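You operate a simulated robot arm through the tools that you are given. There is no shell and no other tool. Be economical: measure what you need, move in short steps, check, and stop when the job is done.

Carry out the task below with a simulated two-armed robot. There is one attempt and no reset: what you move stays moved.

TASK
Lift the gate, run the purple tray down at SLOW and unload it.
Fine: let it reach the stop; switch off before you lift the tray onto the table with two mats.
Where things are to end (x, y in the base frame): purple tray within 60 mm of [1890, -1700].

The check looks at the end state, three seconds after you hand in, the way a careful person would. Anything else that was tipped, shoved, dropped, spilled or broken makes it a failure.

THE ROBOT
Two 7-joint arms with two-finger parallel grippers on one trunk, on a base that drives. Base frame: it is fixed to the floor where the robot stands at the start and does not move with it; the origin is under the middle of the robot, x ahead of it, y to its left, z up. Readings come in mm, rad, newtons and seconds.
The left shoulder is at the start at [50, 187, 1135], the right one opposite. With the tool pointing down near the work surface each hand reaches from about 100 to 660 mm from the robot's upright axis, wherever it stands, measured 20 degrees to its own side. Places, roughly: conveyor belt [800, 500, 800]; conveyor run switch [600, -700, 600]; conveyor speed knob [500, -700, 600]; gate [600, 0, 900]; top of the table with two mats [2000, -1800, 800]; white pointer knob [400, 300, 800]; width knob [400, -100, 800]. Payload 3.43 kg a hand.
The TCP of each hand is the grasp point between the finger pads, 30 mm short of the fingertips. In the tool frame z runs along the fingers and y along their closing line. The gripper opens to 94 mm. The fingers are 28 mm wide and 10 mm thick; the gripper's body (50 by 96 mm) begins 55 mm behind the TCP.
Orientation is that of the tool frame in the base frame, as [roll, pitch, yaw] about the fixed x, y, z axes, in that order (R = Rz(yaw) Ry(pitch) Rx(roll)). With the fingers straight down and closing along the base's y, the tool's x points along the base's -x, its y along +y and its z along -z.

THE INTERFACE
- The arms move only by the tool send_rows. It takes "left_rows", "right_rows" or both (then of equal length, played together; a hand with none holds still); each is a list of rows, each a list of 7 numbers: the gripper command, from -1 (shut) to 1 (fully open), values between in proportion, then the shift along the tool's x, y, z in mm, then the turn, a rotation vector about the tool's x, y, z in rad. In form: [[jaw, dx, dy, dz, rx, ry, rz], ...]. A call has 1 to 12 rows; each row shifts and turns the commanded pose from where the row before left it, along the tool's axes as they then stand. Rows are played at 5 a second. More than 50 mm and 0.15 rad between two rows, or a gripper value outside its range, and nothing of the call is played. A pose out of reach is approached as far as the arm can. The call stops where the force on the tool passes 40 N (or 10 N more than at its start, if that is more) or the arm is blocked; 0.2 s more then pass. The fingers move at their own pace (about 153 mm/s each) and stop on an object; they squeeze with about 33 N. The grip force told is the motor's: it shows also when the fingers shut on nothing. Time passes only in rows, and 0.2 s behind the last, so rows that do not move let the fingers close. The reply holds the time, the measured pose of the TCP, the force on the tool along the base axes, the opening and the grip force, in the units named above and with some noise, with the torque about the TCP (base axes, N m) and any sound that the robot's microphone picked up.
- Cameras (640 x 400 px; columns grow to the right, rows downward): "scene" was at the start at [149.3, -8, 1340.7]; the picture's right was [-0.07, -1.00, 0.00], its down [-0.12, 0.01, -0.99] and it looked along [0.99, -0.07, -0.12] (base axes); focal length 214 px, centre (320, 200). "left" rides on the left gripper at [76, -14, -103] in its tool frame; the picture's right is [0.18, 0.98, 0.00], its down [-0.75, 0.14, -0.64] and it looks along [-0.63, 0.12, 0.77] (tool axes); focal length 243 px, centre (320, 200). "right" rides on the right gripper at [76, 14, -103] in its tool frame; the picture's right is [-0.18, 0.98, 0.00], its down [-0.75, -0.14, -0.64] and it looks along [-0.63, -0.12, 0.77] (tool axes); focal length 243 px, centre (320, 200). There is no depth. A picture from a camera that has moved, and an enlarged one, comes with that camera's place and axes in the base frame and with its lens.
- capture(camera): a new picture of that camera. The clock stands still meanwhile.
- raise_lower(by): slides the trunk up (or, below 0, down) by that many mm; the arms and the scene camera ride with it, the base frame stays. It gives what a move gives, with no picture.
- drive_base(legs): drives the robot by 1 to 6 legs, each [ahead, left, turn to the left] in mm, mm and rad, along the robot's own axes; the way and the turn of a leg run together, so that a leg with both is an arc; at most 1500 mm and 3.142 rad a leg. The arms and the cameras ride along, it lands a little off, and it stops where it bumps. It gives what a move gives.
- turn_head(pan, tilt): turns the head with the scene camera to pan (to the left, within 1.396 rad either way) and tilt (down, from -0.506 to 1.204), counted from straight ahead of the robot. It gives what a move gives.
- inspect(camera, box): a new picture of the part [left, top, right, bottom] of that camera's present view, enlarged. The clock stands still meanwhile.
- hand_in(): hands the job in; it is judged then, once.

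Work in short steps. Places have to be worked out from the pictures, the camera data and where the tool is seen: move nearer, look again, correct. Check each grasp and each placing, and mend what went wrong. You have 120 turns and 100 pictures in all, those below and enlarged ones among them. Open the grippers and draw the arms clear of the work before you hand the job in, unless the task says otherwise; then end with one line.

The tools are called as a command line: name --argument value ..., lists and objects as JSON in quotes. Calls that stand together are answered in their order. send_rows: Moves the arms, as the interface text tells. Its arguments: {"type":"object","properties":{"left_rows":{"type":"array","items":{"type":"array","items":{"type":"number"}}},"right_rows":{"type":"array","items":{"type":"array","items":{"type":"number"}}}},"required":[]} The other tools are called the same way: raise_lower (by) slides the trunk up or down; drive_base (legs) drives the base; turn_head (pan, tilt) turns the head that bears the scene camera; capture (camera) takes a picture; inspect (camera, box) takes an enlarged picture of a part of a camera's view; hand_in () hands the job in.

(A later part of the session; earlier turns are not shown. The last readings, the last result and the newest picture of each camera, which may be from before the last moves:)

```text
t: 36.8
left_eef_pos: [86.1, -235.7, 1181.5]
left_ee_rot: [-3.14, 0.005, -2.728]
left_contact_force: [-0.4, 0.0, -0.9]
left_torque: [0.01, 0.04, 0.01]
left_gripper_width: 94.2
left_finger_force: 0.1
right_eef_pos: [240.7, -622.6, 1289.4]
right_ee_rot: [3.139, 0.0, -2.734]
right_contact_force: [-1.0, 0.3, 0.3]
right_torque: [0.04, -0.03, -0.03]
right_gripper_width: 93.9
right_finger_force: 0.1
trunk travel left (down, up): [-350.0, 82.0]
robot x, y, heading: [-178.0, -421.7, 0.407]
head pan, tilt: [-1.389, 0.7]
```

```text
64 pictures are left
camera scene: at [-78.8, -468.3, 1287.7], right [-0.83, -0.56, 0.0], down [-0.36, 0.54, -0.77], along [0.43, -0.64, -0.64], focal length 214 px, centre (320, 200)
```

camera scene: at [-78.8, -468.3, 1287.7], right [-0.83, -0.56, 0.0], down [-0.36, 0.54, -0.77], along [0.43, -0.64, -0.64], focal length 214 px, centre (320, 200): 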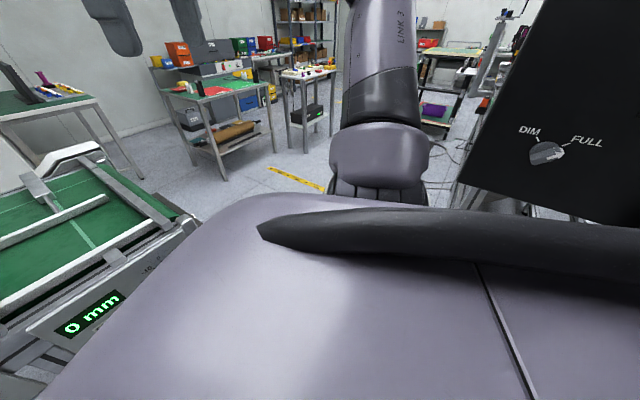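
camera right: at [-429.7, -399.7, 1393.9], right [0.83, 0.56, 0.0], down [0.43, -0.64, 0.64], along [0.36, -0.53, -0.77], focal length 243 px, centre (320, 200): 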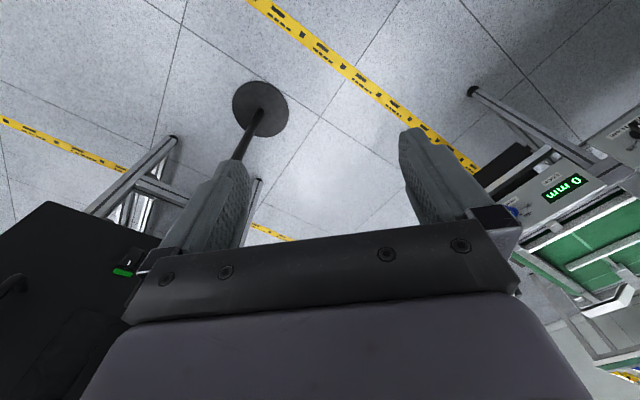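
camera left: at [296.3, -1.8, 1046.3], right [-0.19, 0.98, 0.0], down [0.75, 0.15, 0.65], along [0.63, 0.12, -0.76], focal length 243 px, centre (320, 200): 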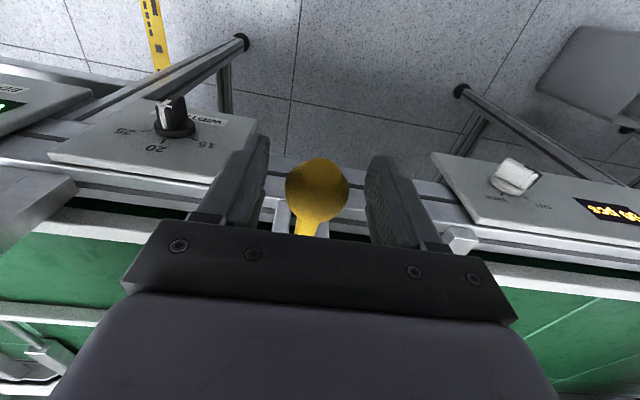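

The dark panel is a lamp on that pole: its edge is near [-138, -990] but only above z≈990, while the control box is z≈525–690. I turn to 0.62 rad and slide sideways along the line midway, partially first.

drive_base --legs '[[0, 0, 0.217], [-39, -300, 0]]'

turn_head --pan -1.39 --tilt 0.3

capture --camera "scene"

turn_head --pan 0 --tilt 1.0

capture --camera "scene"

```text
t: 39.6
left_eef_pos: [184.2, -451.3, 1182.8]
left_ee_rot: [-3.139, 0.004, -2.513]
left_contact_force: [-0.1, 0.0, 0.5]
left_torque: [0.01, -0.02, 0.02]
left_gripper_width: 93.9
left_finger_force: 0.0
right_eef_pos: [418.2, -796.3, 1290.0]
right_ee_rot: [3.14, 0.0, -2.52]
right_contact_force: [-0.7, -0.4, -0.4]
right_torque: [0.04, -0.03, -0.02]
right_gripper_width: 94.0
right_finger_force: 0.2
trunk travel left (down, up): [-350.0, 82.0]
robot x, y, heading: [-34.4, -685.2, 0.613]
head pan, tilt: [-1.389, 0.7]
```

```text
t: 40.5
left_eef_pos: [184.3, -450.3, 1182.4]
left_ee_rot: [-3.141, 0.003, -2.515]
left_contact_force: [-0.3, 0.5, -0.3]
left_torque: [-0.01, 0.0, -0.03]
left_gripper_width: 94.1
left_finger_force: 0.1
right_eef_pos: [417.4, -794.5, 1289.8]
right_ee_rot: [3.141, 0.001, -2.52]
right_contact_force: [-0.4, 0.0, -0.1]
right_torque: [0.0, -0.02, 0.01]
right_gripper_width: 93.9
right_finger_force: 0.1
trunk travel left (down, up): [-350.0, 82.0]
robot x, y, heading: [-35.1, -689.5, 0.621]
head pan, tilt: [-1.389, 0.3]
```

```text
63 pictures are left
camera scene: at [78.3, -718.2, 1323.7], right [-0.69, -0.72, 0.0], down [-0.21, 0.21, -0.95], along [0.69, -0.66, -0.3], focal length 214 px, centre (320, 200)
```

scene: 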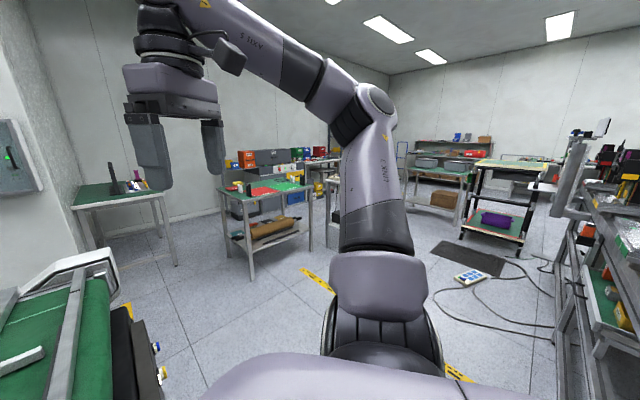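

```text
t: 42.0
left_eef_pos: [184.7, -449.8, 1182.5]
left_ee_rot: [-3.14, 0.004, -2.513]
left_contact_force: [0.8, 0.9, -0.7]
left_torque: [0.0, 0.03, 0.01]
left_gripper_width: 94.1
left_finger_force: 0.0
right_eef_pos: [417.0, -794.9, 1289.3]
right_ee_rot: [3.141, 0.0, -2.518]
right_contact_force: [-0.7, -1.4, 0.2]
right_torque: [0.03, 0.02, 0.01]
right_gripper_width: 93.9
right_finger_force: 0.1
trunk travel left (down, up): [-350.0, 82.0]
robot x, y, heading: [-36.1, -687.2, 0.623]
head pan, tilt: [0.0, 1.0]
```

```text
62 pictures are left
camera scene: at [67.7, -612.8, 1264.4], right [0.58, -0.81, 0.0], down [-0.68, -0.49, -0.54], along [0.44, 0.31, -0.84], focal length 214 px, centre (320, 200)
```

scene: 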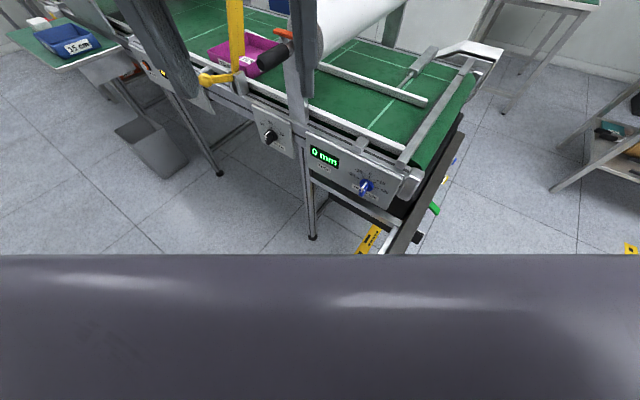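

The track runs as computed and the way ahead is open. I continue sideways through the gap.

drive_base --legs '[[0, -250, 0], [0, -430, 0]]'

turn_head --pan 0.8 --tilt 0.6

capture --camera "scene"

```text
t: 46.0
left_eef_pos: [580.0, -1004.7, 1181.2]
left_ee_rot: [-3.139, 0.004, -2.515]
left_contact_force: [-1.0, 0.0, 0.4]
left_torque: [0.02, 0.01, 0.03]
left_gripper_width: 93.7
left_finger_force: 0.1
right_eef_pos: [813.1, -1349.8, 1290.0]
right_ee_rot: [-3.141, 0.0, -2.521]
right_contact_force: [1.2, -0.3, -0.1]
right_torque: [0.0, 0.04, 0.0]
right_gripper_width: 94.0
right_finger_force: 0.1
trunk travel left (down, up): [-350.0, 82.0]
robot x, y, heading: [362.7, -1241.0, 0.623]
head pan, tilt: [0.0, 1.0]
```

```text
t: 47.2
left_eef_pos: [579.9, -1003.3, 1181.8]
left_ee_rot: [-3.14, 0.004, -2.517]
left_contact_force: [-0.5, -1.0, -1.0]
left_torque: [0.02, 0.0, -0.01]
left_gripper_width: 93.8
left_finger_force: 0.0
right_eef_pos: [812.3, -1348.8, 1290.2]
right_ee_rot: [3.141, -0.002, -2.523]
right_contact_force: [-0.5, 0.1, -0.7]
right_torque: [0.02, -0.03, 0.02]
right_gripper_width: 94.1
right_finger_force: 0.1
trunk travel left (down, up): [-350.0, 82.0]
robot x, y, heading: [358.3, -1237.8, 0.622]
head pan, tilt: [0.799, 0.6]
```

```text
61 pictures are left
camera scene: at [420.3, -1119.1, 1296.3], right [0.99, -0.15, 0.0], down [-0.09, -0.56, -0.82], along [0.13, 0.82, -0.57], focal length 214 px, centre (320, 200)
```

scene: 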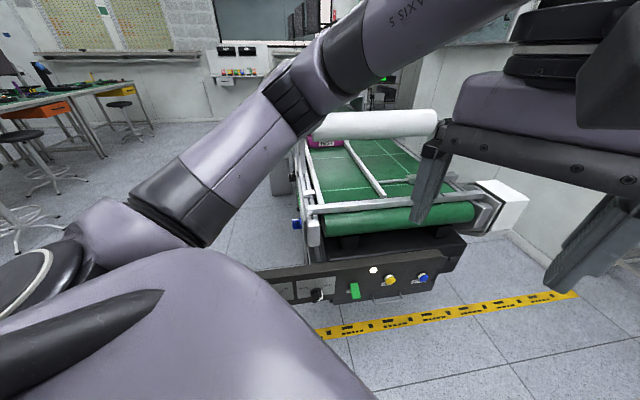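

Through. The control panel is visible; I move ahead a bit and turn to face it squarely.

drive_base --legs '[[150, 0, 0], [0, 0, 0.949]]'

turn_head --pan 0 --tilt 0.9

capture --camera "scene"

capture --camera "left"

```text
t: 50.9
left_eef_pos: [424.8, -835.4, 1181.8]
left_ee_rot: [-3.14, 0.004, -1.579]
left_contact_force: [-0.5, -0.2, 0.2]
left_torque: [-0.02, -0.01, -0.05]
left_gripper_width: 94.0
left_finger_force: 0.1
right_eef_pos: [839.2, -853.3, 1290.7]
right_ee_rot: [3.14, 0.0, -1.586]
right_contact_force: [-0.1, -0.2, 0.2]
right_torque: [0.0, -0.03, 0.01]
right_gripper_width: 93.7
right_finger_force: 0.1
trunk travel left (down, up): [-350.0, 82.0]
robot x, y, heading: [481.8, -1153.7, 1.557]
head pan, tilt: [0.799, 0.6]
```

```text
t: 52.1
left_eef_pos: [423.3, -835.8, 1181.9]
left_ee_rot: [-3.14, 0.002, -1.581]
left_contact_force: [0.0, 0.0, 0.4]
left_torque: [0.04, 0.02, -0.02]
left_gripper_width: 94.1
left_finger_force: 0.0
right_eef_pos: [839.8, -853.1, 1290.8]
right_ee_rot: [-3.141, -0.001, -1.587]
right_contact_force: [0.3, 0.8, -0.3]
right_torque: [-0.02, 0.04, -0.02]
right_gripper_width: 94.0
right_finger_force: 0.0
trunk travel left (down, up): [-350.0, 82.0]
robot x, y, heading: [486.7, -1153.7, 1.553]
head pan, tilt: [0.0, 0.901]
```

```text
60 pictures are left
camera scene: at [483.4, -1019.6, 1271.6], right [1.0, -0.01, 0.0], down [-0.01, -0.78, -0.62], along [0.01, 0.62, -0.78], focal length 214 px, centre (320, 200)
```

scene: 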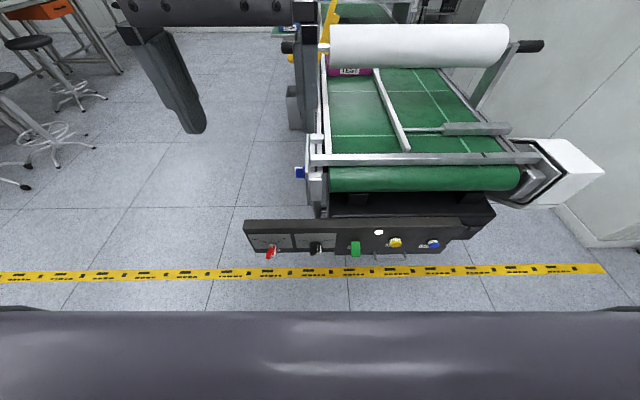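

```text
59 pictures are left
camera left: at [437.9, -911.6, 1284.4], right [-0.98, -0.17, 0.0], down [-0.13, 0.75, 0.64], along [-0.11, 0.63, -0.76], focal length 243 px, centre (320, 200)
```

left: 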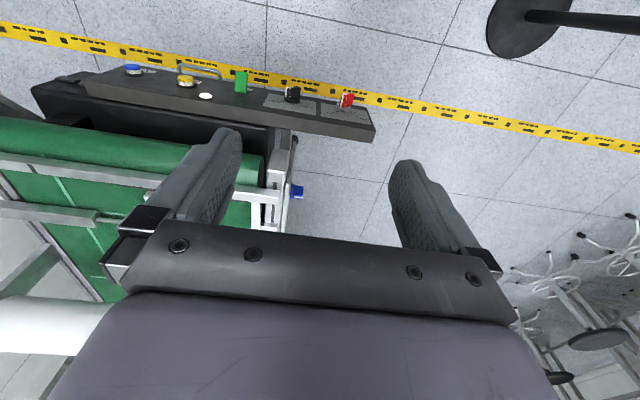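

Six controls sit on the panel. I lower the trunk to read their labels.

raise_lower --by -340

turn_head --pan 0 --tilt 0.7

inspect --camera "scene" --box '[200, 130, 460, 290]'

```text
t: 55.4
left_eef_pos: [423.4, -834.9, 841.4]
left_ee_rot: [-3.139, 0.004, -1.58]
left_contact_force: [-0.9, 0.6, 0.5]
left_torque: [0.0, 0.02, -0.01]
left_gripper_width: 94.0
left_finger_force: 0.1
right_eef_pos: [840.5, -853.5, 950.9]
right_ee_rot: [-3.141, 0.0, -1.587]
right_contact_force: [0.1, -0.1, 0.3]
right_torque: [-0.01, 0.02, 0.01]
right_gripper_width: 93.9
right_finger_force: 0.1
trunk travel left (down, up): [-10.0, 422.0]
robot x, y, heading: [481.4, -1155.6, 1.558]
head pan, tilt: [0.0, 0.901]
```

```text
t: 56.1
left_eef_pos: [424.5, -835.6, 841.8]
left_ee_rot: [-3.138, 0.001, -1.579]
left_contact_force: [-0.2, 0.3, 0.1]
left_torque: [0.0, 0.01, -0.01]
left_gripper_width: 94.1
left_finger_force: 0.1
right_eef_pos: [839.2, -854.3, 949.2]
right_ee_rot: [3.141, 0.001, -1.586]
right_contact_force: [0.4, -0.4, -0.5]
right_torque: [0.0, 0.02, 0.03]
right_gripper_width: 93.7
right_finger_force: 0.0
trunk travel left (down, up): [-10.0, 422.0]
robot x, y, heading: [481.9, -1151.8, 1.557]
head pan, tilt: [0.0, 0.7]
```

```text
2.46 times, centred on (330, 210) of scene
camera zoom: at [483.6, -1010.2, 947.7], right [1.0, -0.02, 0.0], down [-0.01, -0.64, -0.76], along [0.01, 0.76, -0.64], focal length 528 px, centre (295, 175)
```

zoom: 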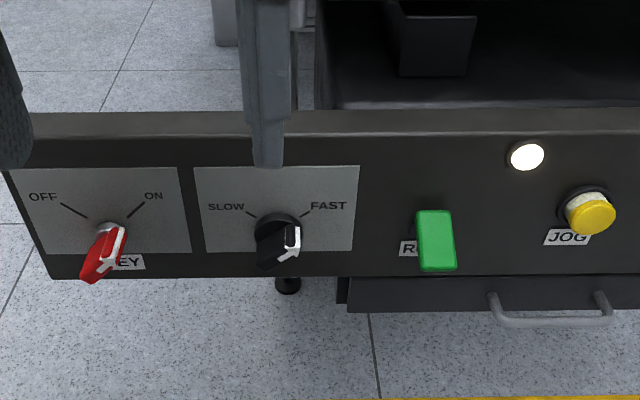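

Controls from left: KEY (OFF/ON), SLOW–FAST knob (appears at FAST), RUN rocker, lamp, JOG. I back off to get room for a horizontal hand, and centre on them.

drive_base --legs '[[-200, -60, 0.013]]'

send_rows --left_rows '[[0, 0, 20, 0, 0, -0.14, 0], [0, 0, 20, 0, 0, -0.14, 0], [0, 0, 0, 0, 0, -0.14, 0], [0, 0, 0, 0, 0, -0.14, 0], [0, 0, 0, 0, 0, -0.14, 0], [0, 0, 0, 0, 0, -0.14, 0], [0, 0, 0, 0, 0, -0.14, 0], [0, 0, 0, 0, 0, -0.14, 0], [0, 0, 0, 0, 0, -0.14, 0], [0, 0, 0, 0, 0, -0.14, 0], [0, 0, 0, 0, 0, -0.14, 0]]'

turn_head --pan 0 --tilt 0.5

capture --camera "scene"

```text
t: 57.8
left_eef_pos: [476.7, -1036.7, 841.1]
left_ee_rot: [-3.141, 0.003, -1.565]
left_contact_force: [-0.1, 0.4, 1.0]
left_torque: [-0.01, -0.05, 0.02]
left_gripper_width: 94.0
left_finger_force: 0.0
right_eef_pos: [892.0, -1046.3, 948.5]
right_ee_rot: [3.141, 0.002, -1.57]
right_contact_force: [-0.9, 0.3, -0.7]
right_torque: [0.02, -0.02, 0.02]
right_gripper_width: 94.1
right_finger_force: 0.1
trunk travel left (down, up): [-10.0, 422.0]
robot x, y, heading: [539.9, -1351.9, 1.572]
head pan, tilt: [0.0, 0.7]
```

```text
t: 60.3
left_eef_pos: [451.6, -1017.2, 915.8]
left_ee_rot: [-1.577, 1.338, 0.03]
left_contact_force: [-0.3, 0.9, 0.1]
left_torque: [0.0, 0.01, 0.0]
left_gripper_width: 47.0
left_finger_force: 0.1
left hand out of reach, approached as far as the arm can: row 9, 10, 11
right_eef_pos: [893.6, -1046.9, 950.1]
right_ee_rot: [-3.141, 0.0, -1.572]
right_contact_force: [-0.8, -0.4, 0.3]
right_torque: [0.01, 0.01, 0.02]
right_gripper_width: 94.2
right_finger_force: 0.0
trunk travel left (down, up): [-10.0, 422.0]
robot x, y, heading: [544.8, -1349.7, 1.57]
head pan, tilt: [0.0, 0.7]
stopped in row 11 (left hand): the arm was blocked; the commanded pose is now the measured one
```

```text
t: 61.0
left_eef_pos: [452.7, -1015.4, 917.3]
left_ee_rot: [-1.563, 1.336, 0.043]
left_contact_force: [0.2, -0.3, -0.5]
left_torque: [-0.01, 0.01, 0.03]
left_gripper_width: 47.1
left_finger_force: 0.0
right_eef_pos: [891.9, -1047.2, 949.3]
right_ee_rot: [3.14, 0.0, -1.571]
right_contact_force: [0.2, -0.4, 0.1]
right_torque: [0.01, 0.01, -0.02]
right_gripper_width: 94.0
right_finger_force: 0.0
trunk travel left (down, up): [-10.0, 422.0]
robot x, y, heading: [540.9, -1351.8, 1.568]
head pan, tilt: [0.0, 0.499]
```

```text
57 pictures are left
camera scene: at [530.2, -1205.9, 958.8], right [0.99, 0.11, 0.0], down [0.06, -0.54, -0.84], along [-0.09, 0.84, -0.54], focal length 214 px, centre (320, 200)
```

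scene: 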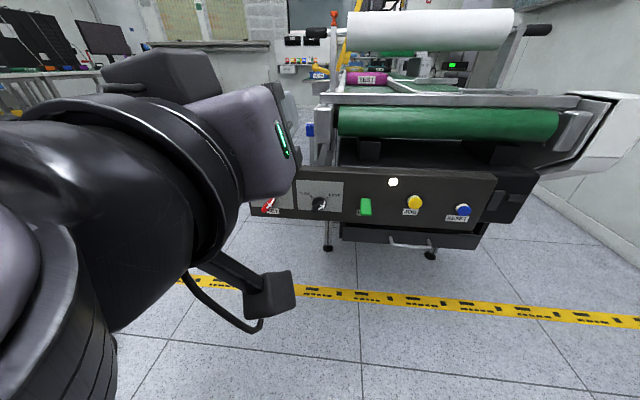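

The hand now points forward, but it crowds the head. I move it forward and down toward the panel.

send_rows --left_rows '[[0, 30, 5, 27, 0, 0, 0], [0, 30, 5, 27, 0, 0, 0], [0, 30, 5, 27, 0, 0, 0], [0, 30, 5, 27, 0, 0, 0], [0, 30, 5, 27, 0, 0, 0], [0, 30, 5, 27, 0, 0, 0]]'

capture --camera "left"

capture --camera "scene"

```text
t: 61.6
left_eef_pos: [476.3, -998.8, 927.8]
left_ee_rot: [-1.332, 1.157, 0.155]
left_contact_force: [-0.6, -0.1, 0.8]
left_torque: [0.03, 0.0, 0.02]
left_gripper_width: 47.3
left_finger_force: 0.0
right_eef_pos: [893.4, -1047.7, 950.0]
right_ee_rot: [-3.142, 0.0, -1.569]
right_contact_force: [0.8, -0.5, 0.1]
right_torque: [0.01, 0.01, -0.02]
right_gripper_width: 93.9
right_finger_force: 0.1
trunk travel left (down, up): [-10.0, 422.0]
robot x, y, heading: [541.2, -1351.1, 1.57]
head pan, tilt: [0.0, 0.499]
stopped in row 2 (left hand): the arm was blocked; the commanded pose is now the measured one
```

```text
56 pictures are left
camera left: at [513.4, -1096.7, 854.2], right [-0.83, 0.1, -0.55], down [-0.47, -0.67, 0.57], along [-0.31, 0.73, 0.6], focal length 243 px, centre (320, 200)
```

left: 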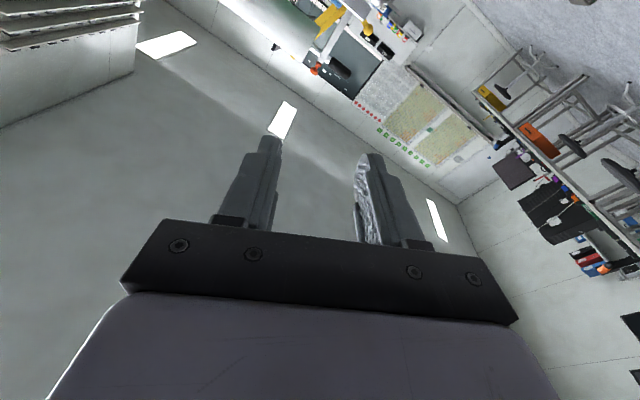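

```text
55 pictures are left
camera scene: at [539.5, -1203.9, 965.5], right [1.0, 0.0, 0.0], down [0.0, -0.48, -0.88], along [0.0, 0.88, -0.48], focal length 214 px, centre (320, 200)
```

scene: 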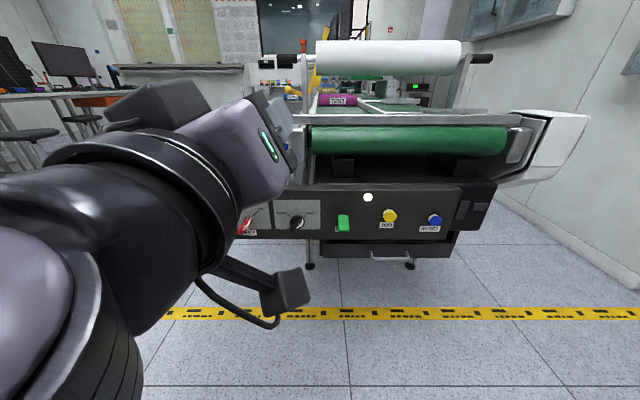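

The arm is near its limit folded this close. I tilt the hand back partway, to recover freedom before extending.

send_rows --left_rows '[[0, -10, 0, 0, 0, 0.14, 0], [0, -10, 0, 0, 0, 0.14, 0], [0, -10, 0, 0, 0, 0.14, 0], [0, -10, 0, 0, 0, 0.14, 0], [0, -10, 0, 0, 0, 0.14, 0]]'

capture --camera "scene"

```text
t: 62.8
left_eef_pos: [458.1, -988.8, 974.0]
left_ee_rot: [-2.494, 0.866, -1.153]
left_contact_force: [0.2, -0.8, -0.6]
left_torque: [0.05, 0.0, 0.03]
left_gripper_width: 46.9
left_finger_force: 0.1
right_eef_pos: [892.5, -1047.1, 950.4]
right_ee_rot: [-3.141, -0.002, -1.571]
right_contact_force: [-0.3, -0.6, -0.7]
right_torque: [0.01, -0.02, -0.02]
right_gripper_width: 94.0
right_finger_force: 0.0
trunk travel left (down, up): [-10.0, 422.0]
robot x, y, heading: [546.5, -1351.3, 1.57]
head pan, tilt: [0.0, 0.499]
```

```text
54 pictures are left
camera scene: at [539.2, -1203.4, 965.8], right [1.0, 0.0, 0.0], down [0.0, -0.47, -0.88], along [0.0, 0.88, -0.47], focal length 214 px, centre (320, 200)
```

scene: 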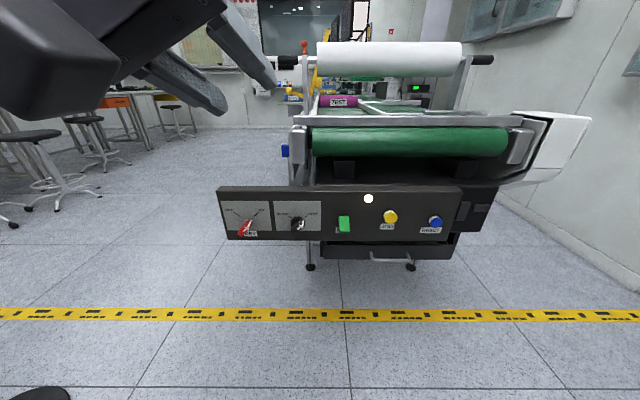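

Clear view now; I zoom on the panel to read the settings.

inspect --camera "scene" --box '[215, 180, 375, 260]'

inspect --camera "scene" --box '[270, 190, 330, 245]'

```text
4.00 times, centred on (295, 220) of scene
camera zoom: at [539.2, -1203.4, 965.8], right [1.0, 0.0, 0.0], down [0.0, -0.47, -0.88], along [0.0, 0.88, -0.47], focal length 858 px, centre (420, 120)
```

zoom: 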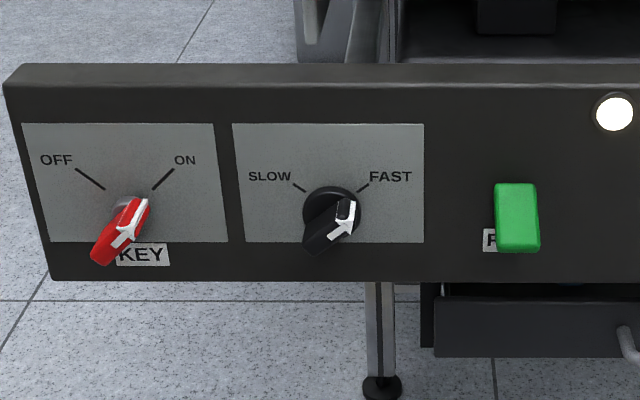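

```text
7.27 times, centred on (300, 218) of scene
camera zoom: at [539.2, -1203.4, 965.8], right [1.0, 0.0, 0.0], down [0.0, -0.47, -0.88], along [0.0, 0.88, -0.47], focal length 1560 px, centre (466, 73)
```

zoom: 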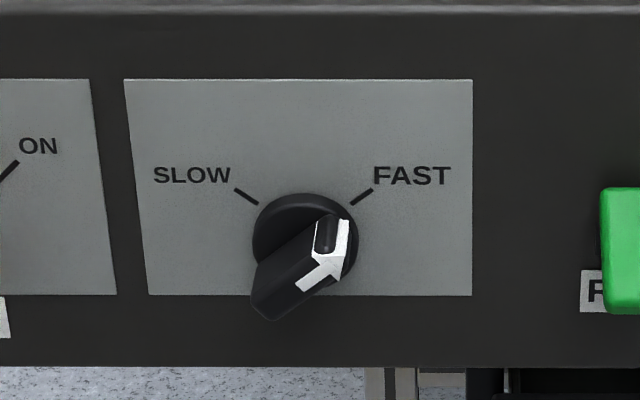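

Key is ON and the speed knob is at FAST (must go to SLOW); its base is at about [477, -692, 618]. I extend the left hand first, in front of the panel, then level it.

send_rows --left_rows '[[0, 13.1, 12, 33, 0, 0, 0], [0, 13.1, 12, 33, 0, 0, 0], [0, 13.1, 12, 33, 0, 0, 0], [0, 13.1, 12, 33, 0, 0, 0], [0, 13.1, 12, 33, 0, 0, 0], [0, 13.1, 12, 33, 0, 0, 0], [0, 13.1, 12, 33, 0, 0, 0], [0, 13.1, 12, 33, 0, 0, 0]]'

send_rows --left_rows '[[0, 0, 0, 0, -0.037, -0.101, 0.06], [0, 0, 0, 0, -0.037, -0.101, 0.06], [0, 0, 0, 0, -0.037, -0.101, 0.06], [0, 0, 0, 0, -0.037, -0.101, 0.06], [0, 0, 0, 0, -0.037, -0.101, 0.06], [0, 0, 0, 0, -0.037, -0.101, 0.06]]'

capture --camera "scene"

capture --camera "left"

```text
t: 64.6
left_eef_pos: [477.3, -829.2, 717.4]
left_ee_rot: [-2.499, 0.867, -1.155]
left_contact_force: [0.2, -0.3, 0.5]
left_torque: [0.0, -0.01, 0.0]
left_gripper_width: 46.8
left_finger_force: 0.2
right_eef_pos: [893.8, -1047.5, 950.1]
right_ee_rot: [3.141, -0.002, -1.573]
right_contact_force: [0.4, -1.3, -0.1]
right_torque: [0.0, -0.01, 0.03]
right_gripper_width: 93.8
right_finger_force: 0.1
trunk travel left (down, up): [-10.0, 422.0]
robot x, y, heading: [537.9, -1351.2, 1.571]
head pan, tilt: [0.0, 0.499]
```

```text
t: 66.0
left_eef_pos: [477.1, -829.7, 719.3]
left_ee_rot: [1.974, 1.566, -2.737]
left_contact_force: [-0.4, -0.1, 0.5]
left_torque: [0.0, 0.0, -0.04]
left_gripper_width: 46.9
left_finger_force: 0.0
right_eef_pos: [892.4, -1046.4, 949.3]
right_ee_rot: [3.14, -0.001, -1.571]
right_contact_force: [-0.1, 0.9, -0.1]
right_torque: [0.0, 0.04, 0.02]
right_gripper_width: 93.9
right_finger_force: 0.0
trunk travel left (down, up): [-10.0, 422.0]
robot x, y, heading: [539.9, -1353.3, 1.574]
head pan, tilt: [0.0, 0.499]
```

```text
51 pictures are left
camera scene: at [539.5, -1203.6, 965.4], right [1.0, 0.0, 0.0], down [0.0, -0.48, -0.88], along [0.0, 0.88, -0.48], focal length 214 px, centre (320, 200)
```

scene: 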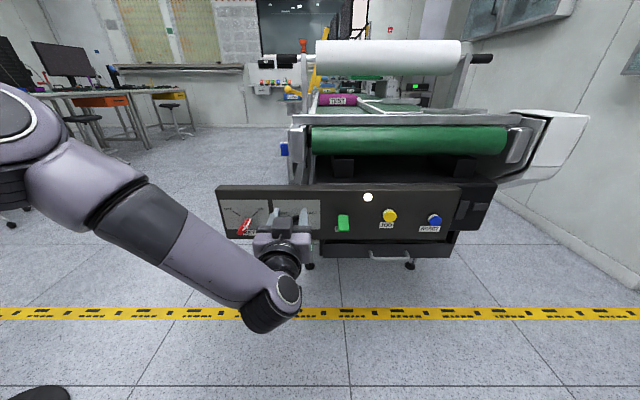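

```text
50 pictures are left
camera left: at [492.2, -931.8, 642.0], right [-0.98, 0.0, -0.18], down [-0.14, -0.64, 0.76], along [-0.12, 0.77, 0.63], focal length 243 px, centre (320, 200)
```

left: 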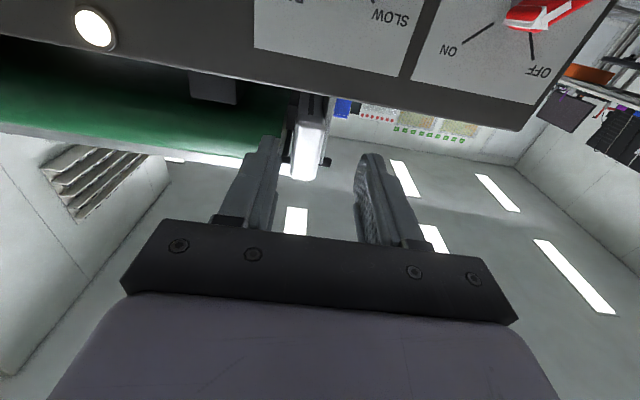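

Level hand achieved. I lower it to knob height and roll it 45° so the jaws close across the knob's blade.

send_rows --left_rows '[[0.4, 34, 0, 0, 0, 0, 0], [0.4, 34, 0, 0, 0, 0, 0], [0.4, 32, 0, 0, 0, 0, 0], [0.4, 0, 0, 0, 0, 0, 0.131], [0.4, 0, 0, 0, 0, 0, 0.131], [0.4, 0, 0, 0, 0, 0, 0.131], [0.4, 0, 0, 0, 0, 0, 0.131], [0.4, 0, 0, 0, 0, 0, 0.131], [0.4, 0, 0, 0, 0, 0, 0.131]]'

capture --camera "left"

inspect --camera "scene" --box '[215, 180, 375, 280]'

```text
t: 68.0
left_eef_pos: [480.8, -831.2, 621.3]
left_ee_rot: [1.58, 0.778, -3.13]
left_contact_force: [0.2, -0.2, -0.2]
left_torque: [0.0, 0.01, 0.02]
left_gripper_width: 65.7
left_finger_force: 0.0
left hand out of reach, approached as far as the arm can: row 3
right_eef_pos: [893.0, -1047.9, 948.7]
right_ee_rot: [3.141, -0.001, -1.572]
right_contact_force: [0.7, 0.5, -0.4]
right_torque: [0.0, 0.0, -0.02]
right_gripper_width: 94.0
right_finger_force: 0.1
trunk travel left (down, up): [-10.0, 422.0]
robot x, y, heading: [542.1, -1351.8, 1.576]
head pan, tilt: [0.0, 0.499]
```

```text
49 pictures are left
camera left: at [437.9, -934.3, 557.9], right [-0.82, 0.0, 0.57], down [0.44, -0.64, 0.63], along [0.36, 0.77, 0.52], focal length 243 px, centre (320, 200)
```

left: 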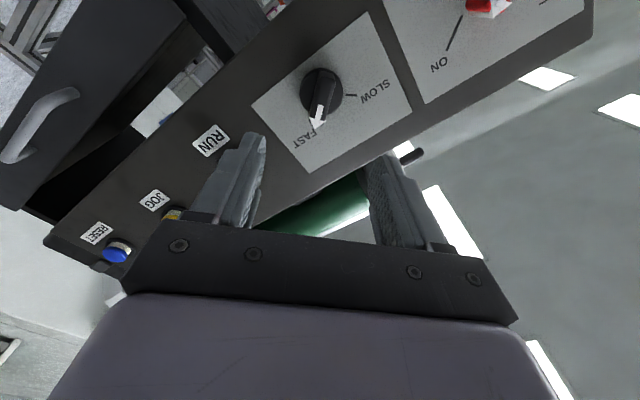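

```text
4.00 times, centred on (295, 230) of scene
camera zoom: at [539.6, -1203.6, 965.4], right [1.0, 0.0, 0.0], down [0.0, -0.48, -0.88], along [0.0, 0.88, -0.48], focal length 858 px, centre (420, 80)
```

zoom: 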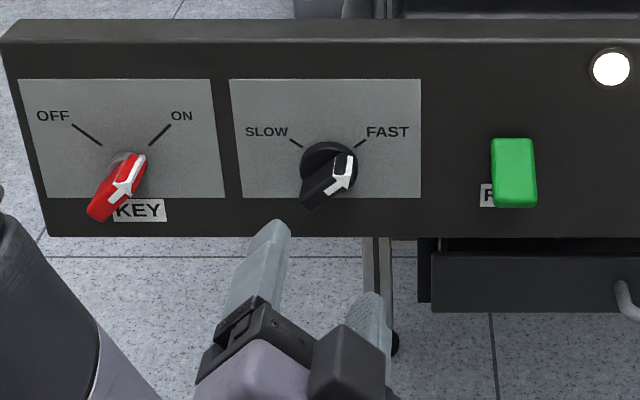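

Both cameras agree: knob base at [474.5, -694, 613], blade across the jaws. I advance and close on the blade.

send_rows --left_rows '[[0.2, 9.9, -1.4, 30, 0, 0, 0], [0.2, 0, 0, 30, 0, 0, 0], [0.2, 0, 0, 20, 0, 0, 0], [0.2, 0, 0, 9, 0, 0, 0]]'

capture --camera "left"

inspect --camera "scene" --box '[215, 180, 375, 280]'

```text
t: 69.0
left_eef_pos: [501.3, -748.3, 630.9]
left_ee_rot: [1.583, 0.78, -3.126]
left_contact_force: [-0.3, -0.5, 0.0]
left_torque: [0.01, 0.01, 0.02]
left_gripper_width: 56.5
left_finger_force: 0.1
left hand out of reach, approached as far as the arm can: row 1, 2, 3
right_eef_pos: [892.5, -1047.2, 949.6]
right_ee_rot: [3.14, -0.003, -1.569]
right_contact_force: [-0.5, 0.3, -0.2]
right_torque: [-0.04, -0.01, -0.02]
right_gripper_width: 94.0
right_finger_force: 0.2
trunk travel left (down, up): [-10.0, 422.0]
robot x, y, heading: [543.5, -1351.2, 1.57]
head pan, tilt: [0.0, 0.499]
```

```text
47 pictures are left
camera left: at [457.5, -853.2, 567.7], right [-0.82, 0.0, 0.57], down [0.44, -0.63, 0.64], along [0.36, 0.77, 0.52], focal length 243 px, centre (320, 200)
```

left: 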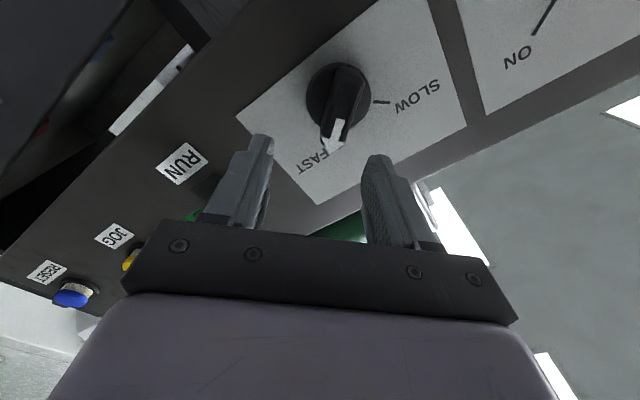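

```text
4.00 times, centred on (295, 230) of scene
camera zoom: at [539.5, -1203.6, 965.4], right [1.0, 0.0, 0.0], down [0.0, -0.48, -0.88], along [0.0, 0.88, -0.48], focal length 858 px, centre (420, 80)
```

zoom: 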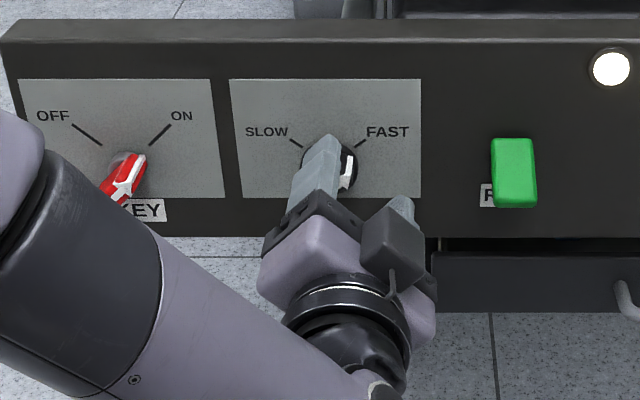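

The arm can't quite get there from this stance (target too central for the left arm). I pull back, shift the base right and a bit closer, and retry.

send_rows --left_rows '[[0.2, 0, 0, -35, 0, 0, 0], [0.2, 0, 0, -35, 0, 0, 0]]'

drive_base --legs '[[0, -120, 0]]'

```text
t: 69.6
left_eef_pos: [498.5, -820.4, 629.2]
left_ee_rot: [1.577, 0.78, -3.135]
left_contact_force: [0.3, 0.4, 0.0]
left_torque: [0.04, 0.03, -0.01]
left_gripper_width: 56.3
left_finger_force: 0.1
right_eef_pos: [893.6, -1046.6, 949.9]
right_ee_rot: [3.141, -0.002, -1.569]
right_contact_force: [-0.4, -0.2, 0.1]
right_torque: [-0.03, -0.02, 0.0]
right_gripper_width: 94.3
right_finger_force: 0.0
trunk travel left (down, up): [-10.0, 422.0]
robot x, y, heading: [539.2, -1348.7, 1.569]
head pan, tilt: [0.0, 0.499]
```

```text
t: 70.8
left_eef_pos: [617.9, -820.2, 628.8]
left_ee_rot: [1.576, 0.78, -3.136]
left_contact_force: [0.4, 0.8, 0.2]
left_torque: [-0.03, 0.05, 0.0]
left_gripper_width: 56.3
left_finger_force: 0.0
right_eef_pos: [1011.6, -1046.9, 950.2]
right_ee_rot: [3.141, -0.002, -1.568]
right_contact_force: [0.9, 0.7, 0.2]
right_torque: [0.01, 0.03, 0.0]
right_gripper_width: 94.1
right_finger_force: 0.1
trunk travel left (down, up): [-10.0, 422.0]
robot x, y, heading: [658.9, -1351.9, 1.567]
head pan, tilt: [0.0, 0.499]
```

Now I move the hand left to in front of the knob.

send_rows --left_rows '[[0.2, 28.1, 22.5, 5, 0, 0, 0], [0.2, 28.1, 22.5, 5, 0, 0, 0], [0.2, 28.1, 22.5, 5, 0, 0, 0], [0.2, 28.1, 22.5, 5, 0, 0, 0]]'

capture --camera "left"

```text
t: 71.8
left_eef_pos: [571.5, -827.6, 664.3]
left_ee_rot: [1.582, 0.781, -3.126]
left_contact_force: [0.1, -0.3, -0.1]
left_torque: [-0.03, 0.0, 0.01]
left_gripper_width: 56.2
left_finger_force: 0.0
left hand out of reach, approached as far as the arm can: row 1, 2, 3, 4
right_eef_pos: [1011.8, -1047.6, 949.9]
right_ee_rot: [3.141, -0.001, -1.571]
right_contact_force: [0.2, 0.0, 0.5]
right_torque: [-0.01, 0.03, 0.01]
right_gripper_width: 94.1
right_finger_force: 0.0
trunk travel left (down, up): [-10.0, 422.0]
robot x, y, heading: [660.3, -1355.4, 1.568]
head pan, tilt: [0.0, 0.499]
```

```text
45 pictures are left
camera left: at [529.6, -929.8, 601.4], right [-0.82, 0.0, 0.57], down [0.44, -0.63, 0.64], along [0.36, 0.77, 0.52], focal length 243 px, centre (320, 200)
```

left: 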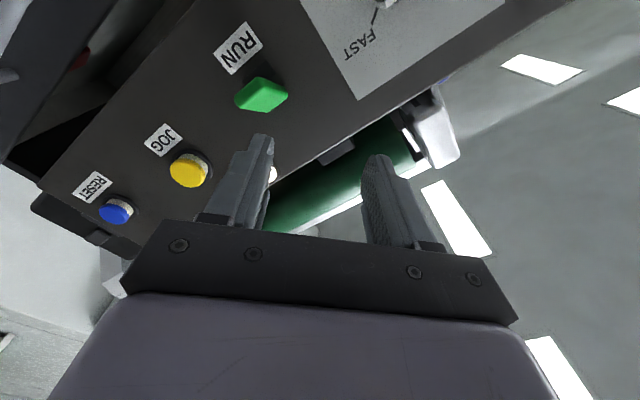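

Leftward is the limiting direction with this roll. I shift the base the other way so the knob lies slightly right of centre.

drive_base --legs '[[0, 220, 0]]'

send_rows --left_rows '[[0.2, -20, -30, 0, 0, 0, 0], [0.2, -20, -30, 0, 0, 0, 0], [0.2, -9, -34, 0, 0, 0, 0], [0.2, 0, -30, 0, 0, 0, 0]]'

```text
t: 73.5
left_eef_pos: [354.1, -827.7, 664.2]
left_ee_rot: [1.582, 0.78, -3.127]
left_contact_force: [-0.5, 0.0, -0.2]
left_torque: [-0.02, 0.0, 0.03]
left_gripper_width: 56.6
left_finger_force: 0.0
right_eef_pos: [794.6, -1047.6, 949.4]
right_ee_rot: [3.141, -0.001, -1.57]
right_contact_force: [-0.6, -0.1, -0.1]
right_torque: [-0.03, 0.03, 0.02]
right_gripper_width: 93.9
right_finger_force: 0.0
trunk travel left (down, up): [-10.0, 422.0]
robot x, y, heading: [442.5, -1351.0, 1.571]
head pan, tilt: [0.0, 0.499]
```

```text
t: 74.7
left_eef_pos: [455.2, -812.2, 619.7]
left_ee_rot: [1.569, 0.802, -3.082]
left_contact_force: [-0.6, 0.0, -0.3]
left_torque: [-0.02, 0.0, -0.02]
left_gripper_width: 56.6
left_finger_force: 0.0
right_eef_pos: [795.7, -1046.9, 949.7]
right_ee_rot: [-3.14, 0.001, -1.569]
right_contact_force: [0.5, 0.1, -0.4]
right_torque: [0.0, -0.01, 0.0]
right_gripper_width: 94.0
right_finger_force: 0.2
trunk travel left (down, up): [-10.0, 422.0]
robot x, y, heading: [443.1, -1353.9, 1.568]
head pan, tilt: [0.0, 0.499]
stopped in row 4 (left hand): the arm was blocked; the commanded pose is now the measured one
```

I try advancing from here to the knob.

send_rows --left_rows '[[0.2, -3, -6, 20, 0, 0, 0], [0.2, -3, -6, 20, 0, 0, 0], [0.2, -3, -7, 20, 0, 0, 0]]'

capture --camera "left"

capture --camera "scene"

```text
t: 75.5
left_eef_pos: [473.9, -750.6, 612.9]
left_ee_rot: [1.571, 0.797, -3.085]
left_contact_force: [-0.8, 0.0, 0.0]
left_torque: [0.0, 0.01, 0.02]
left_gripper_width: 55.9
left_finger_force: 0.0
right_eef_pos: [794.0, -1046.3, 949.0]
right_ee_rot: [-3.142, -0.002, -1.568]
right_contact_force: [0.3, -0.4, -0.3]
right_torque: [0.01, 0.0, 0.04]
right_gripper_width: 94.3
right_finger_force: 0.1
trunk travel left (down, up): [-10.0, 422.0]
robot x, y, heading: [441.1, -1352.4, 1.574]
head pan, tilt: [0.0, 0.499]
```

```text
44 pictures are left
camera left: at [436.8, -854.8, 547.7], right [-0.83, -0.05, 0.55], down [0.46, -0.62, 0.64], along [0.31, 0.79, 0.53], focal length 243 px, centre (320, 200)
```

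left: 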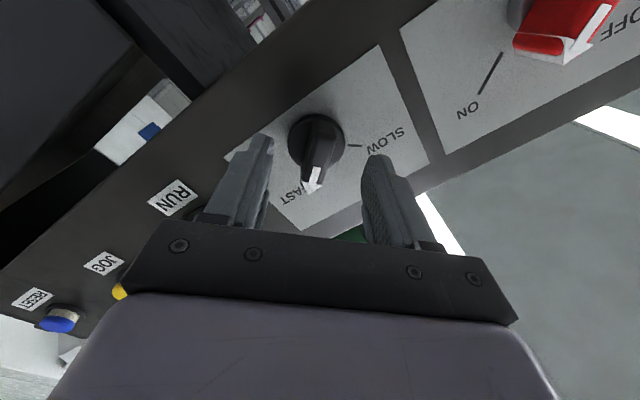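

```text
43 pictures are left
camera scene: at [441.0, -1203.7, 965.4], right [1.0, 0.0, 0.0], down [0.0, -0.48, -0.88], along [0.0, 0.88, -0.48], focal length 214 px, centre (320, 200)
```

scene: 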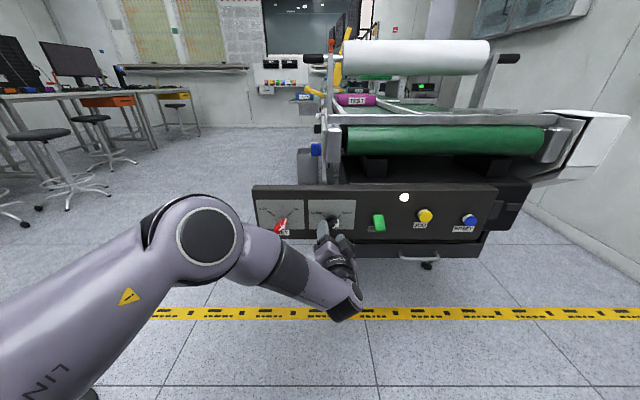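

The hand is right in front of the knob with the blade centred. I go 12 mm further and close.

send_rows --left_rows '[[0.2, 0, 0, 6, 0, 0, 0], [0.2, 0, 0, 6, 0, 0, 0], [-1, 0, 0, 0, 0, 0, 0], [-1, 0, 0, 0, 0, 0, 0], [-1, 0, 0, 0, 0, 0, 0]]'

capture --camera "left"

```text
t: 76.7
left_eef_pos: [473.8, -740.1, 613.4]
left_ee_rot: [1.57, 0.799, -3.087]
left_contact_force: [-6.7, -7.9, 0.0]
left_torque: [0.48, 0.01, -0.92]
left_gripper_width: 15.1
left_finger_force: 45.3
right_eef_pos: [793.8, -1047.6, 950.2]
right_ee_rot: [-3.14, 0.001, -1.569]
right_contact_force: [-0.5, 0.0, 0.3]
right_torque: [0.01, -0.03, -0.02]
right_gripper_width: 94.2
right_finger_force: 0.2
trunk travel left (down, up): [-10.0, 422.0]
robot x, y, heading: [442.0, -1354.4, 1.573]
head pan, tilt: [0.0, 0.499]
```

```text
42 pictures are left
camera left: at [437.4, -844.1, 548.1], right [-0.83, -0.05, 0.55], down [0.46, -0.62, 0.64], along [0.31, 0.78, 0.54], focal length 243 px, centre (320, 200)
```

left: 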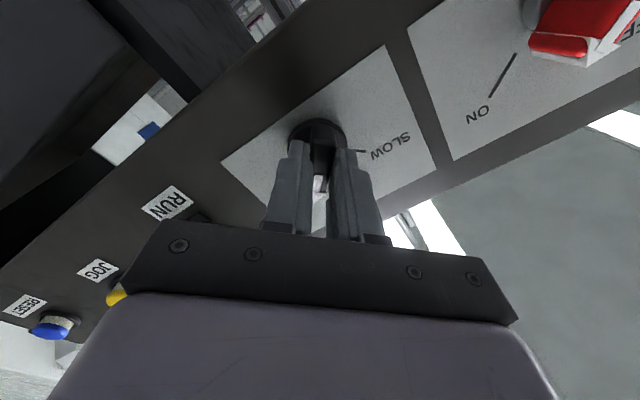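

Blade gripped (15 mm). I turn it counter-clockwise toward SLOW, first half.

send_rows --left_rows '[[-1, 0, 0, 0, 0, 0, -0.12], [-1, 0, 0, 0, 0, 0, -0.12], [-1, 0, 0, 0, 0, 0, -0.12], [-1, 0, 0, 0, 0, 0, -0.12], [-1, 0, 0, 0, 0, 0, -0.12], [-1, 0, 0, 0, 0, 0, -0.12]]'

```text
t: 78.1
left_eef_pos: [476.1, -740.2, 610.9]
left_ee_rot: [1.632, 1.522, -3.031]
left_contact_force: [11.9, 2.5, -4.2]
left_torque: [-1.32, 0.04, -0.7]
left_gripper_width: 15.8
left_finger_force: 44.6
right_eef_pos: [795.1, -1046.6, 949.7]
right_ee_rot: [-3.141, -0.001, -1.568]
right_contact_force: [0.0, -0.6, -0.4]
right_torque: [0.01, -0.06, -0.01]
right_gripper_width: 94.0
right_finger_force: 0.0
trunk travel left (down, up): [-10.0, 422.0]
robot x, y, heading: [443.8, -1352.7, 1.573]
head pan, tilt: [0.0, 0.499]
```

Turning well with low torque; I complete the other 45°.

send_rows --left_rows '[[-1, 0, 0, 0, 0, 0, -0.12], [-1, 0, 0, 0, 0, 0, -0.12], [-1, 0, 0, 0, 0, 0, -0.12], [-1, 0, 0, 0, 0, 0, -0.12], [-1, 0, 0, 0, 0, 0, -0.12], [-1, 0, 0, 0, 0, 0, -0.12], [-1, 0, 0, 0, 0, 0, -0.1]]'

capture --camera "left"

```text
t: 79.7
left_eef_pos: [478.0, -741.2, 611.6]
left_ee_rot: [-1.57, 0.799, 0.042]
left_contact_force: [24.0, 2.4, 0.4]
left_torque: [-0.5, 0.05, -1.6]
left_gripper_width: 15.1
left_finger_force: 44.5
right_eef_pos: [794.8, -1045.9, 949.1]
right_ee_rot: [-3.142, -0.002, -1.569]
right_contact_force: [-0.1, -0.2, -0.6]
right_torque: [0.01, 0.01, 0.01]
right_gripper_width: 94.1
right_finger_force: 0.0
trunk travel left (down, up): [-10.0, 422.0]
robot x, y, heading: [442.7, -1350.6, 1.57]
head pan, tilt: [0.0, 0.499]
```

```text
41 pictures are left
camera left: at [546.7, -839.3, 568.3], right [-0.58, -0.03, -0.82], down [-0.6, -0.67, 0.44], along [-0.56, 0.74, 0.37], focal length 243 px, centre (320, 200)
```

left: 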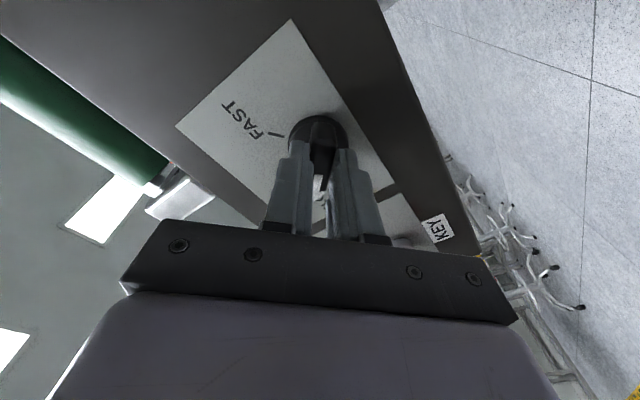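

The knob turned about 90°. I release, back off, and check the pointer.

send_rows --left_rows '[[0.2, 0, 0, 0, 0, 0, 0], [0.2, 0, 0, 0, 0, 0, 0], [0.2, 0, 0, -30, 0, 0, 0], [0.2, 0, 0, -40, 0, 0, 0], [0.2, 0, 0, -20, 0, 0, 0]]'

inspect --camera "scene" --box '[240, 170, 400, 270]'

inspect --camera "left" --box '[200, 0, 400, 200]'

```text
t: 80.9
left_eef_pos: [477.8, -829.6, 613.9]
left_ee_rot: [-1.57, 0.801, 0.057]
left_contact_force: [0.5, -1.2, 0.1]
left_torque: [-0.01, 0.04, 0.0]
left_gripper_width: 56.1
left_finger_force: 0.0
right_eef_pos: [794.9, -1047.8, 950.0]
right_ee_rot: [3.141, -0.002, -1.569]
right_contact_force: [0.6, 0.8, -0.5]
right_torque: [0.03, 0.02, 0.0]
right_gripper_width: 93.9
right_finger_force: 0.1
trunk travel left (down, up): [-10.0, 422.0]
robot x, y, heading: [442.6, -1351.8, 1.575]
head pan, tilt: [0.0, 0.499]
```

```text
4.00 times, centred on (320, 220) of scene
camera zoom: at [441.0, -1203.7, 965.4], right [1.0, 0.0, 0.0], down [0.0, -0.48, -0.88], along [0.0, 0.88, -0.48], focal length 858 px, centre (320, 120)
```

zoom: 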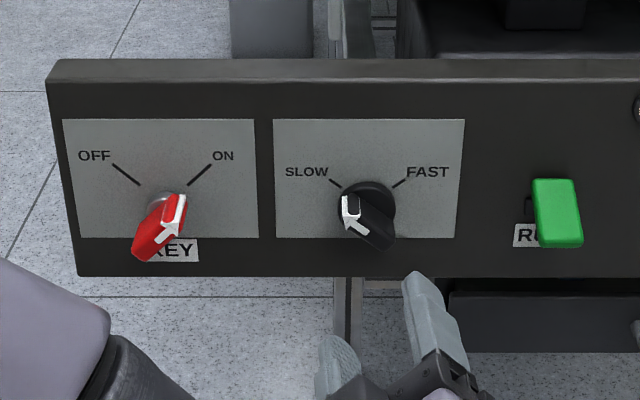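

```text
2.00 times, centred on (300, 100) of left
camera zoom: at [548.3, -927.9, 568.4], right [-0.58, -0.03, -0.82], down [-0.59, -0.68, 0.44], along [-0.57, 0.74, 0.37], focal length 485 px, centre (360, 400)
```

zoom: 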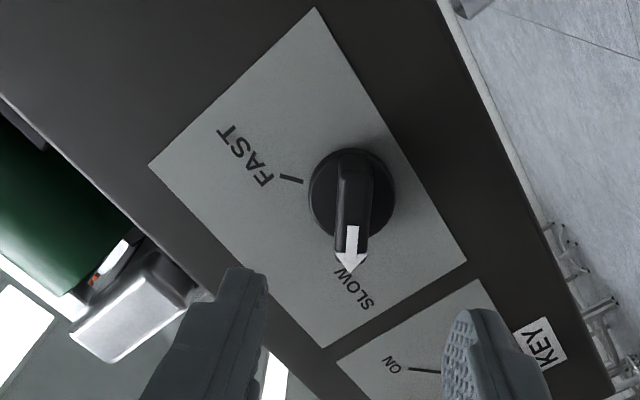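

Speed reads SLOW. Now I look at the RUN switch closely.

inspect --camera "scene" --box '[360, 190, 420, 240]'

send_rows --left_rows '[[-1, 0, 0, -20, 0, 0, 0.13], [-1, 0, -15, 0, 0, 0, 0.13], [-1, 0, -30, 0, 0, 0, 0.13], [-1, 0, -40, 0, 0, 0, 0.13], [-1, 0, -30, 0, 0, 0, 0.13], [-1, 0, -20, 0, 0, 0, 0.13]]'

capture --camera "left"

```text
8.00 times, centred on (390, 215) of scene
camera zoom: at [441.0, -1203.7, 965.4], right [1.0, 0.0, 0.0], down [0.0, -0.48, -0.88], along [0.0, 0.88, -0.48], focal length 1716 px, centre (-240, 80)
```

zoom: 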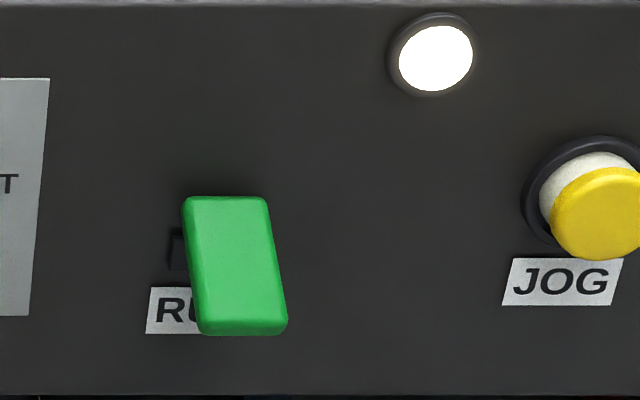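

```text
t: 82.5
left_eef_pos: [550.6, -825.2, 670.0]
left_ee_rot: [2.022, 1.554, -2.59]
left_contact_force: [0.4, 0.5, -0.6]
left_torque: [-0.01, 0.0, 0.04]
left_gripper_width: 0.0
left_finger_force: 33.3
left hand out of reach, approached as far as the arm can: row 5, 6
right_eef_pos: [795.2, -1047.1, 949.8]
right_ee_rot: [-3.14, 0.002, -1.57]
right_contact_force: [-0.3, -1.1, 0.1]
right_torque: [0.01, -0.01, 0.02]
right_gripper_width: 94.2
right_finger_force: 0.1
trunk travel left (down, up): [-10.0, 422.0]
robot x, y, heading: [438.5, -1349.2, 1.573]
head pan, tilt: [0.0, 0.499]
stopped in row 6 (left hand): the arm was blocked; the commanded pose is now the measured one
```

```text
37 pictures are left
camera left: at [574.4, -925.4, 594.1], right [-0.98, -0.1, -0.17], down [-0.07, -0.65, 0.76], along [-0.19, 0.76, 0.63], focal length 243 px, centre (320, 200)
```

left: 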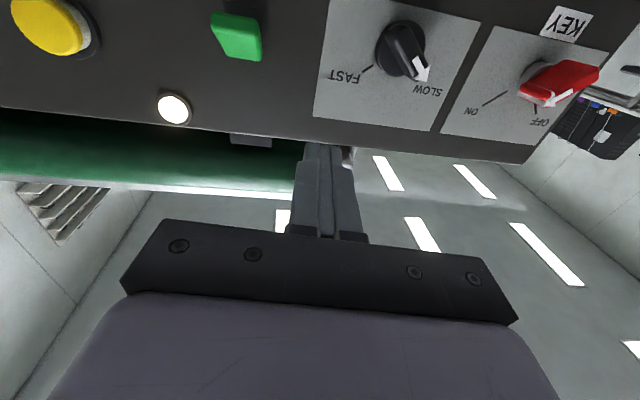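

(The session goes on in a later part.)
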